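You operate a simulated robot arm through the tools that you are given. There is no shell and no other tool. Be economical: measure what you need, move in short steps, check, and stop when the job is done.

Carry out the task below with a simulated robot arm. There is one attempt and no reset: what you move stays moved.

TASK
Fetch the spray bottle and stand it on the white saucer.
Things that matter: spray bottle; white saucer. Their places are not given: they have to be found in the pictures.

It is judged by the outcome, as a careful person would: the job done as asked, and still so three seconds after it is handed in. It fails if anything else is knocked over, pushed out of place, dropped, spilled or broken.

THE ROBOT
A 7-joint arm with a two-finger parallel gripper, fixed in place. Base frame: the origin is at the foot of the arm, x ahead of it, y to its left, z up; the work surface is at about z = 0. Lengths are in cm, angles in degrees, forces in N, time in s.
With the tool pointing down near the work surface it reaches from about 22 to 58 cm from the base axis. Its first joint turns from -66.0 to 66.0 degrees. Payload 2.5 kg.
Tool frame: the origin (TCP) lies between the finger pads and is the grasp point; the fingertips stand 2.3 cm ahead of it; z points along the fingers, y is the line along which they close. The gripper opens to 9.4 cm. The fingers are 3.8 cm wide and 1 cm thick; the gripper's body (5.4 by 9.6 cm) begins 3.9 cm behind the TCP.
Orientation is that of the tool frame in the base frame, as a unit quaternion [x, y, z, w]. With the fingers straight down and closing along the base's y, the tool's x points along the base's -x, its y along +y and its z along -z.

THE INTERFACE
- The arm moves only by the tool apply_moves. Its arguments are lists of equal length, an entry for each row: "offset": the shift along the tool's x, y, z in cm, a list of three; "rot": the turn, a rotation vector about the tool's x, y, z in degrees, a list of three; "claw": the closure in counts, from 0 (fully open) to 255 (shut). In form: {"offset": [[tx, ty, tz], ...], "rot": [[ax, ay, az], ...], "claw": [claw, ...]}. A call has 1 to 10 rows; each row shifts and turns the commanded pose from where the row before left it, along the tool's axes as they then stand. A row lasts 0.2 s, in which the tool goes at most 5 cm and 8.6 degrees; a call with a longer step from one row to the next is refused whole, and so is a gripper value outside its range. A pose out of reach is approached as far as the arm can. The call stops where the force on the tool passes 40 N (or 10 N more than at its start, if that is more) or the arm is blocked; 0.2 s more then pass. The fingers move at their own pace (about 10.8 cm/s each) and stop on an object; they squeeze with about 40 N. The grip force told is the motor's: it shows also when the fingers shut on nothing. Time passes only in rows, and 0.2 s behind the last, so rows that do not move let the fingers close. It gives the time, the measured TCP pose, the force on the tool (base axes), the opening and the grip force at its end, in the units of the frame above (readings bear some noise).
- Cameras (640 x 400 px; columns grow to the right, rows downward): "scene" is fixed at [8.88, -39.16, 55.14]; the picture's right is [0.98, -0.21, 0.00], its down [-0.10, -0.49, -0.86] and it looks along [0.18, 0.85, -0.50] (base axes); focal length 365 px, centre (320, 200). "wrist" rides on the gripper at [-3.9, 0, -4.4] in the tool frame; the picture's right is [0.00, -1.00, 0.00], its down [0.97, 0.00, -0.24] and it looks along [0.24, 0.00, 0.97] (tool axes); focal length 218 px, centre (320, 200).
- get_image(camera): a new picture of that camera. No time passes.
- measure_at(camera, pixels): for up to 12 pixels [column, row] of the newest picture of that camera ("zoom" is the newest enlarged one), the place [x, y, z] in the base frame of the surface seen there, good to about 0.2 cm. No time passes.
- zoom(camera, box): a new picture of the part [left, top, right, bottom] of that camera's present view, enlarged. No time passes.
- sign_off(): hands the job in; it is judged then, once.

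Work in short steps. Measure before you move; look again where a grasp or a placing could have gone wrong, and mend it. You have 60 turns and 24 pictures in all, the two below and enlarged ones among them. Open the gripper and draw the arm clear of the work before you hand the job in, unless the task says otherwise; then end with one line.

The tools are called after ">>>" by a JSON object that holds its "method" and its "body". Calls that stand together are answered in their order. apply_moves: Moves the arm, as the interface text tells. Its arguments: {"type":"object","properties":{"offset":{"type":"array","items":{"type":"array","items":{"type":"number"}}},"rot":{"type":"array","items":{"type":"array","items":{"type":"number"}}},"claw":{"type":"array","items":{"type":"number"}}},"required":["offset","rot","claw"]} The other tools are called the same way: get_image (camera) takes a picture; measure_at (camera, pixels) gives the place of the surface under pixels of a picture; zoom (camera, box) takes an enlarged picture of a part of a camera's view; sign_off () hands the job in.

At the start:

```text
time: 0.0
position: [33.72, 25.79, 31.71]
ee_rot: [0.0, 1.0, 0.0, 0.0]
ft_force: [-0.2, 0.2, 0.0]
finger_gap: 9.38
finger_force: 0.0
```

scene: 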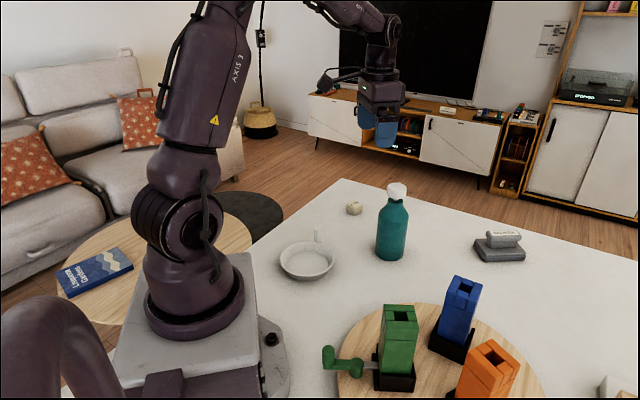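
wrist: 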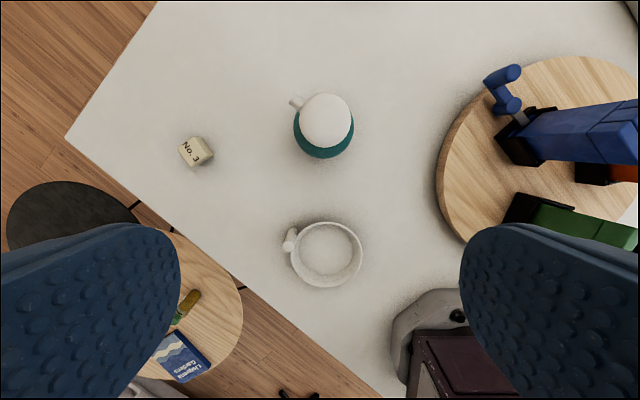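

The bottle is at scene (392,225) and the saucer at (307,262). I'll measure both and zoom in on them.

>>> {"method": "measure_at", "body": {"camera": "scene", "pixels": [[396, 187], [393, 200], [392, 215], [392, 235], [390, 256], [307, 262], [283, 262], [333, 262], [307, 278], [307, 244], [317, 235], [354, 208]]}}

>>> {"method": "measure_at", "body": {"camera": "wrist", "pixels": [[325, 120], [297, 102], [325, 155], [327, 250], [293, 250], [361, 250], [327, 223], [327, 285], [290, 240], [197, 150], [303, 120], [350, 120]]}}

>>> {"method": "zoom", "body": {"camera": "scene", "box": [260, 170, 440, 290]}}

```text
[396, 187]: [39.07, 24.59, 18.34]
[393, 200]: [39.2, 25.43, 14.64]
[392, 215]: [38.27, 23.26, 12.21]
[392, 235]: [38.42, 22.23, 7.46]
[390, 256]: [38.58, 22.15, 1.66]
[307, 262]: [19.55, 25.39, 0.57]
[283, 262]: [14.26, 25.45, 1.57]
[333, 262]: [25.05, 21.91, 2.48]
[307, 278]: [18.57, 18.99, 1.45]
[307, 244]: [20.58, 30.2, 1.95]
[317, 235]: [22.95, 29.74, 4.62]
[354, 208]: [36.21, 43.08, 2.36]
```

```text
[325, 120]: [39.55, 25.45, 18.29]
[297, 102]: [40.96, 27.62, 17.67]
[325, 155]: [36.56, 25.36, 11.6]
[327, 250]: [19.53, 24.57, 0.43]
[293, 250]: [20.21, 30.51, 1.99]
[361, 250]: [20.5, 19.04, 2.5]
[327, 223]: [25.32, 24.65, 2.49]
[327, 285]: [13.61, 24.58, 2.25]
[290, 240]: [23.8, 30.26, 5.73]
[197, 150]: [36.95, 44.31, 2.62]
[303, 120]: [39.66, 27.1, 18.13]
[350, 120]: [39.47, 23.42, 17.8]
```

```text
3.33 times, centred on (350, 230) of scene
```

zoom: 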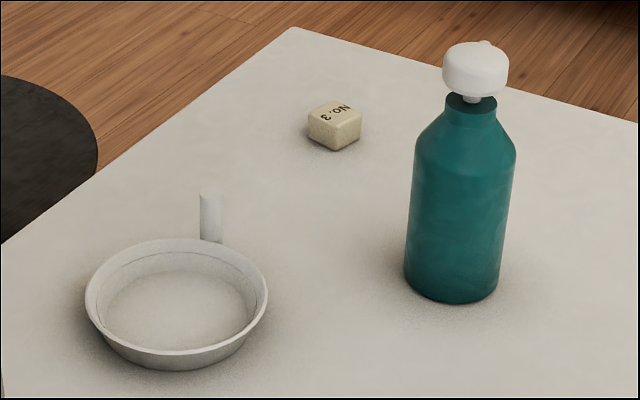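

The bottle axis is near (39.4, 25.4), and its head can be gripped from above. Next I measure the head and neck profile and the saucer floor in the enlarged picture.

>>> {"method": "measure_at", "body": {"camera": "zoom", "pixels": [[475, 55], [475, 72], [475, 90], [446, 70], [505, 70], [472, 99], [472, 120], [465, 145], [420, 200], [508, 200], [455, 298], [485, 43]]}}

>>> {"method": "measure_at", "body": {"camera": "zoom", "pixels": [[110, 310], [130, 310], [175, 345], [245, 310], [225, 310], [175, 270], [175, 280], [175, 310], [210, 200], [210, 235]]}}

>>> {"method": "zoom", "body": {"camera": "wrist", "box": [260, 80, 400, 300]}}

```text
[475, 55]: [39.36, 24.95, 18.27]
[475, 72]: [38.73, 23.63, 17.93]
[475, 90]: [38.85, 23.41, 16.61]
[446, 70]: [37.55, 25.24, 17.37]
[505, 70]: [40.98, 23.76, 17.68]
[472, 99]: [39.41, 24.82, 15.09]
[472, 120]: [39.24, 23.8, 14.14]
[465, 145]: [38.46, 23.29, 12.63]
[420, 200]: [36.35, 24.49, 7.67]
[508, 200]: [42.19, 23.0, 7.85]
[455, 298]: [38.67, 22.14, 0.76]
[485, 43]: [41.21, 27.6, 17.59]
```

```text
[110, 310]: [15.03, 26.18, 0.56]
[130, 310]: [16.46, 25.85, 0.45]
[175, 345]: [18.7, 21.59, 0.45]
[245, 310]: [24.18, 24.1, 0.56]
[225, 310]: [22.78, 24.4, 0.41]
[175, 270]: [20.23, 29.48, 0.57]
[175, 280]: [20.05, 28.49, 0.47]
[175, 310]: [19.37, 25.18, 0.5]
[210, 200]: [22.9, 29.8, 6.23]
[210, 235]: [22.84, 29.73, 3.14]
```

```text
1.82 times, centred on (330, 190) of wrist
```

zoom: 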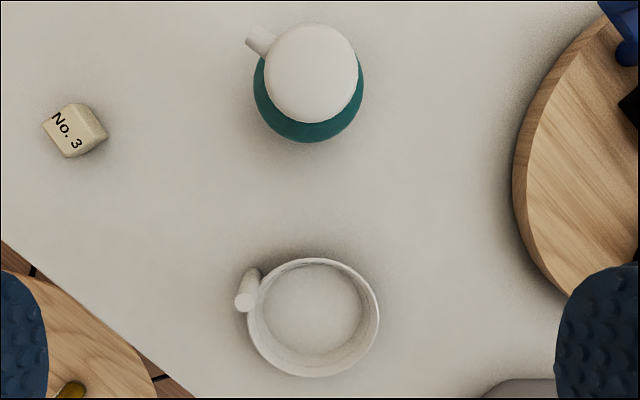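

The head has radius about 2, spans z 15.7–18.3, and its nozzle points at azimuth of about 57°. I centre above it and turn the fingers to close across the nozzle.

>>> {"method": "apply_moves", "body": {"offset": [[-2.8, -0.25, 0], [-2.83, -0.24, 0], [0, 0, 0], [0, 0, 0], [0, 0, 0], [0, 0, 0], [0, 0, 0], [0, 0, 0], [0, 0, 0], [0, 0, 0]], "rot": [[0, 0, 0], [0, 0, 0], [0, 0, -8.15], [0, 0, -8.15], [0, 0, -8.15], [0, 0, -8.15], [0, 0, -8.15], [0, 0, -8.15], [0, 0, -8.1], [0, 0, 0]], "claw": [0, 0, 0, 0, 0, 0, 0, 0, 0, 0]}}

>>> {"method": "get_image", "body": {"camera": "wrist"}}

```text
time: 2.2
position: [39.29, 25.38, 31.88]
ee_rot: [-0.478, 0.878, 0.001, 0.0]
ft_force: [0.1, 0.1, 0.3]
finger_gap: 9.38
finger_force: 0.1
```

```text
19 pictures are left
```

wrist: 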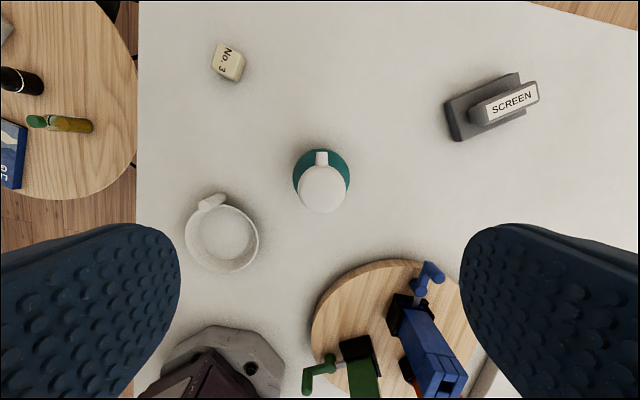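

The fingers straddle the nozzle direction, with the head at column 322, centred. I descend to z ≈ 16.7.

>>> {"method": "apply_moves", "body": {"offset": [[0, 0, 3], [0, 0, 3], [0, 0, 3], [0, 0, 3], [0, 0, 2], [0, 0, 1.2], [0, 0, 0]], "rot": [[0, 0, 0], [0, 0, 0], [0, 0, 0], [0, 0, 0], [0, 0, 0], [0, 0, 0], [0, 0, 0]], "claw": [0, 0, 0, 0, 0, 0, 0]}}

>>> {"method": "get_image", "body": {"camera": "wrist"}}

>>> {"method": "get_image", "body": {"camera": "scene"}}

```text
time: 3.8
position: [39.39, 25.27, 16.59]
ee_rot: [-0.477, 0.879, 0.0, -0.001]
ft_force: [-0.9, -0.4, 0.1]
finger_gap: 9.4
finger_force: 0.1
```

```text
18 pictures are left
```

wrist: 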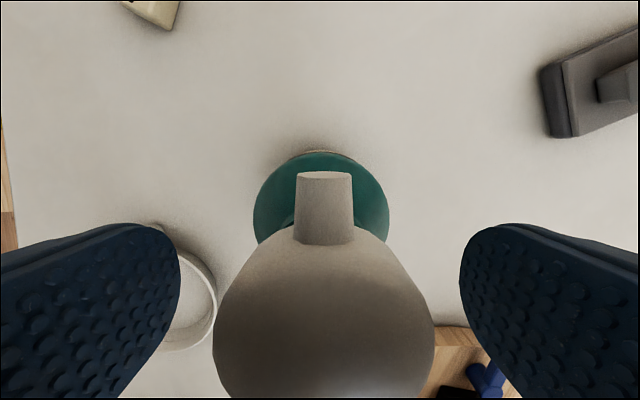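

```text
17 pictures are left
```

scene: 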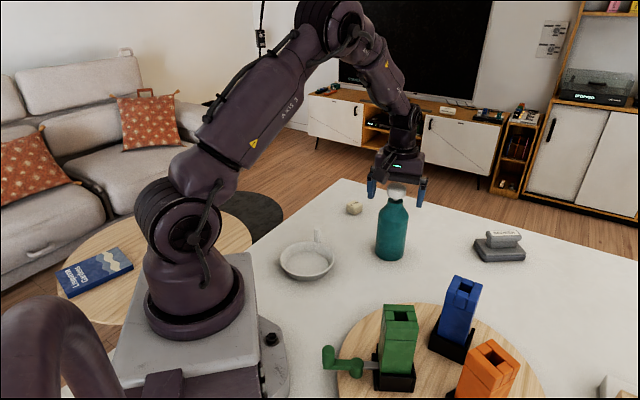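

The head is centred between the fingers (columns 213–434). I close the gripper.

>>> {"method": "apply_moves", "body": {"offset": [[0, 0, 0], [0, 0, 0], [0, 0, 0], [0, 0, 0], [0, 0, 0], [0, 0, 0]], "rot": [[0, 0, 0], [0, 0, 0], [0, 0, 0], [0, 0, 0], [0, 0, 0], [0, 0, 0]], "claw": [60, 110, 150, 200, 255, 255]}}

```text
time: 5.2
position: [39.48, 25.24, 16.73]
ee_rot: [-0.477, 0.879, 0.0, 0.0]
ft_force: [2.3, -1.6, -0.4]
finger_gap: 4.03
finger_force: 40.0
```

The grip holds at 4.03 cm and 40 N. I lift slowly by 9 cm and check.

>>> {"method": "apply_moves", "body": {"offset": [[0, 0, -0.5], [0, 0, -1], [0, 0, -1.5], [0, 0, -2], [0, 0, -2], [0, 0, -1.5], [0, 0, -0.5], [0, 0, 0]], "rot": [[0, 0, 0], [0, 0, 0], [0, 0, 0], [0, 0, 0], [0, 0, 0], [0, 0, 0], [0, 0, 0], [0, 0, 0]], "claw": [255, 255, 255, 255, 255, 255, 255, 255]}}

>>> {"method": "get_image", "body": {"camera": "scene"}}

```text
time: 7.0
position: [39.45, 25.46, 25.53]
ee_rot: [-0.477, 0.879, 0.0, 0.0]
ft_force: [-0.7, -0.1, -5.6]
finger_gap: 4.06
finger_force: 40.0
```

```text
16 pictures are left
```

scene: 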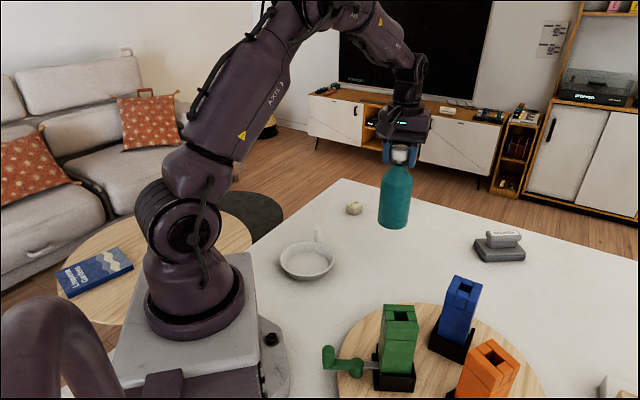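

The bottle hangs upright. I carry it level to above the saucer centre (19.5, 24.75).

>>> {"method": "apply_moves", "body": {"offset": [[0.46, 0.66, 0], [0.91, 1.31, 0], [1.37, 1.97, 0], [1.6, 2.29, 0], [1.6, 2.29, 0], [1.6, 2.29, 0], [1.6, 2.29, 0], [1.14, 1.64, 0], [0.69, 0.98, 0], [0.45, 0.66, 0]], "rot": [[0, 0, 0], [0, 0, 0], [0, 0, 0], [0, 0, 0], [0, 0, 0], [0, 0, 0], [0, 0, 0], [0, 0, 0], [0, 0, 0], [0, 0, 0]], "claw": [255, 255, 255, 255, 255, 255, 255, 255, 255, 255]}}

>>> {"method": "get_image", "body": {"camera": "scene"}}

>>> {"method": "get_image", "body": {"camera": "wrist"}}

```text
time: 9.2
position: [19.29, 24.7, 25.59]
ee_rot: [-0.477, 0.879, 0.0, 0.0]
ft_force: [0.0, 0.2, -3.6]
finger_gap: 4.04
finger_force: 39.9
```

```text
15 pictures are left
```

scene: 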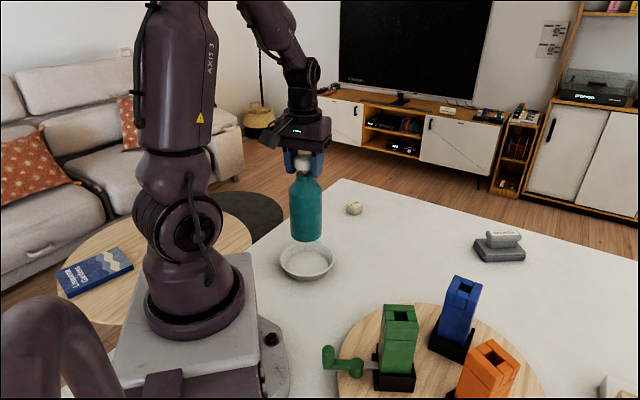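

```text
14 pictures are left
```

wrist: 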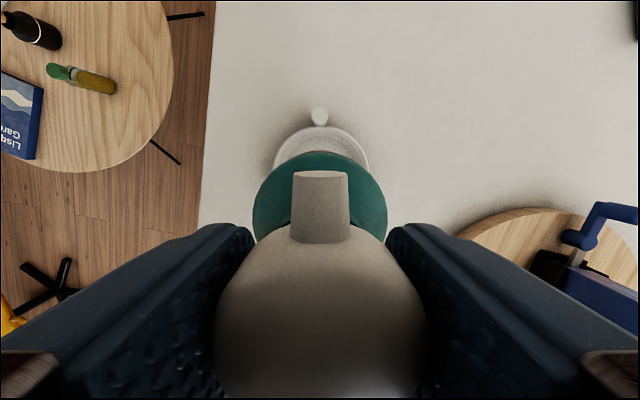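

The bottle is well centred over the saucer. I lower it most of the way; I expect contact near z ≈ 17.0.

>>> {"method": "apply_moves", "body": {"offset": [[0, 0, 0.8], [0, 0, 1.5], [0, 0, 1.8], [0, 0, 1.5], [0, 0, 1], [0, 0, 0.6], [0, 0, 0]], "rot": [[0, 0, 0], [0, 0, 0], [0, 0, 0], [0, 0, 0], [0, 0, 0], [0, 0, 0], [0, 0, 0]], "claw": [255, 255, 255, 255, 255, 255, 255]}}

>>> {"method": "zoom", "body": {"camera": "scene", "box": [230, 150, 410, 300]}}

```text
time: 10.8
position: [19.33, 24.85, 18.46]
ee_rot: [-0.477, 0.879, 0.0, 0.001]
ft_force: [0.5, -0.1, -4.9]
finger_gap: 4.05
finger_force: 40.0
```

```text
2.67 times, centred on (320, 225) of scene
```

zoom: 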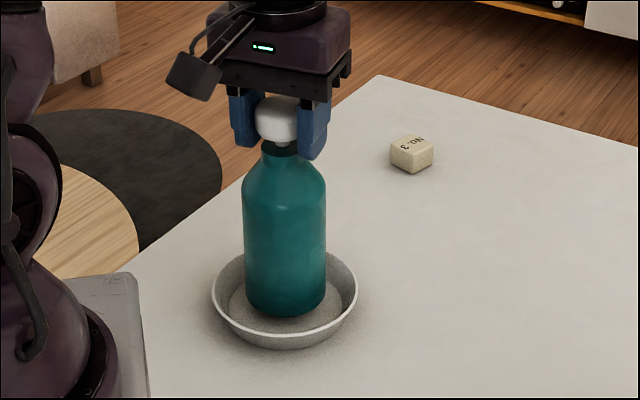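

It sits inside the rim with about 1.3 cm left to go. I continue in fine steps.

>>> {"method": "apply_moves", "body": {"offset": [[0, 0, 0.4], [0, 0, 0.4], [0, 0, 0.2], [0, 0, 0.15], [0, 0, 0], [0, 0, 0]], "rot": [[0, 0, 0], [0, 0, 0], [0, 0, 0], [0, 0, 0], [0, 0, 0], [0, 0, 0]], "claw": [255, 255, 255, 255, 255, 255]}}

```text
time: 12.2
position: [19.34, 24.75, 17.17]
ee_rot: [-0.477, 0.879, 0.0, 0.0]
ft_force: [0.2, 0.0, -4.2]
finger_gap: 4.06
finger_force: 40.2
```

The force is still only the bottle's weight, so there is no contact yet. I keep stepping down.

>>> {"method": "apply_moves", "body": {"offset": [[0, 0, 0.1], [0, 0, 0.1], [0, 0, 0]], "rot": [[0, 0, 0], [0, 0, 0], [0, 0, 0]], "claw": [255, 255, 255]}}

```text
time: 13.0
position: [19.34, 24.66, 17.15]
ee_rot: [-0.478, 0.878, 0.0, 0.0]
ft_force: [0.6, -0.8, 1.0]
finger_gap: 4.03
finger_force: 39.7
```

The weight is off the arm (z force −4.2 → +1.0), so the bottle is standing on the saucer. I open the fingers gently and look.

>>> {"method": "apply_moves", "body": {"offset": [[0, 0, 0], [0, 0, 0], [0, 0, 0], [0, 0, 0], [0, 0, 0], [0, 0, 0]], "rot": [[0, 0, 0], [0, 0, 0], [0, 0, 0], [0, 0, 0], [0, 0, 0], [0, 0, 0]], "claw": [140, 120, 90, 50, 0, 0]}}

>>> {"method": "zoom", "body": {"camera": "scene", "box": [230, 150, 410, 300]}}

>>> {"method": "get_image", "body": {"camera": "wrist"}}

```text
time: 14.4
position: [19.36, 24.76, 17.08]
ee_rot: [-0.476, 0.879, 0.0, 0.001]
ft_force: [-0.2, 0.1, -0.3]
finger_gap: 9.42
finger_force: 0.1
```

```text
2.67 times, centred on (320, 225) of scene
```

zoom: 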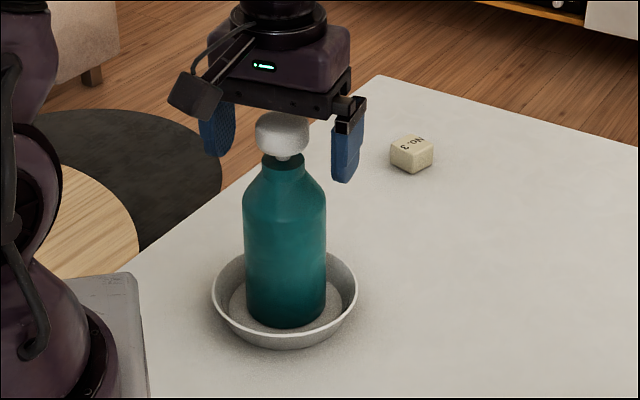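

```text
11 pictures are left
```

wrist: 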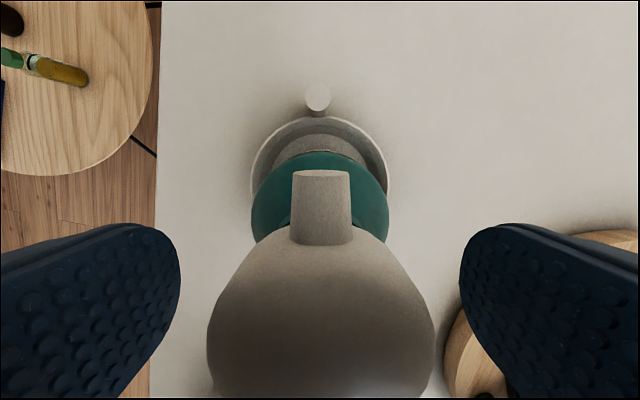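

The bottle stands upright and centred, clear of the fingers. I raise the arm straight up.

>>> {"method": "apply_moves", "body": {"offset": [[0, 0, -1], [0, 0, -2], [0, 0, -3], [0, 0, -3], [0, 0, -3], [0, 0, -2], [0, 0, 0], [0, 0, 0]], "rot": [[0, 0, 0], [0, 0, 0], [0, 0, 0], [0, 0, 0], [0, 0, 0], [0, 0, 0], [0, 0, 0], [0, 0, 0]], "claw": [0, 0, 0, 0, 0, 0, 0, 0]}}

>>> {"method": "get_image", "body": {"camera": "scene"}}

```text
time: 16.2
position: [19.45, 24.49, 30.89]
ee_rot: [-0.477, 0.879, 0.0, -0.001]
ft_force: [0.0, -0.5, 0.5]
finger_gap: 9.4
finger_force: 0.1
```

```text
10 pictures are left
```

scene: 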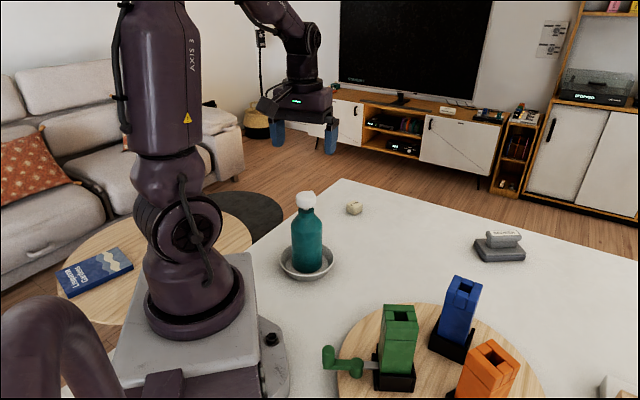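

The bottle stands on the saucer at (306,240), nothing else has moved, and the arm is clear. I hand the job in.

>>> {"method": "sign_off", "body": {}}

```text
The job is handed in.
```

The spray bottle is standing upright in the middle of the white saucer, with the gripper open and the arm clear. Nothing else appeared moved in the last picture.
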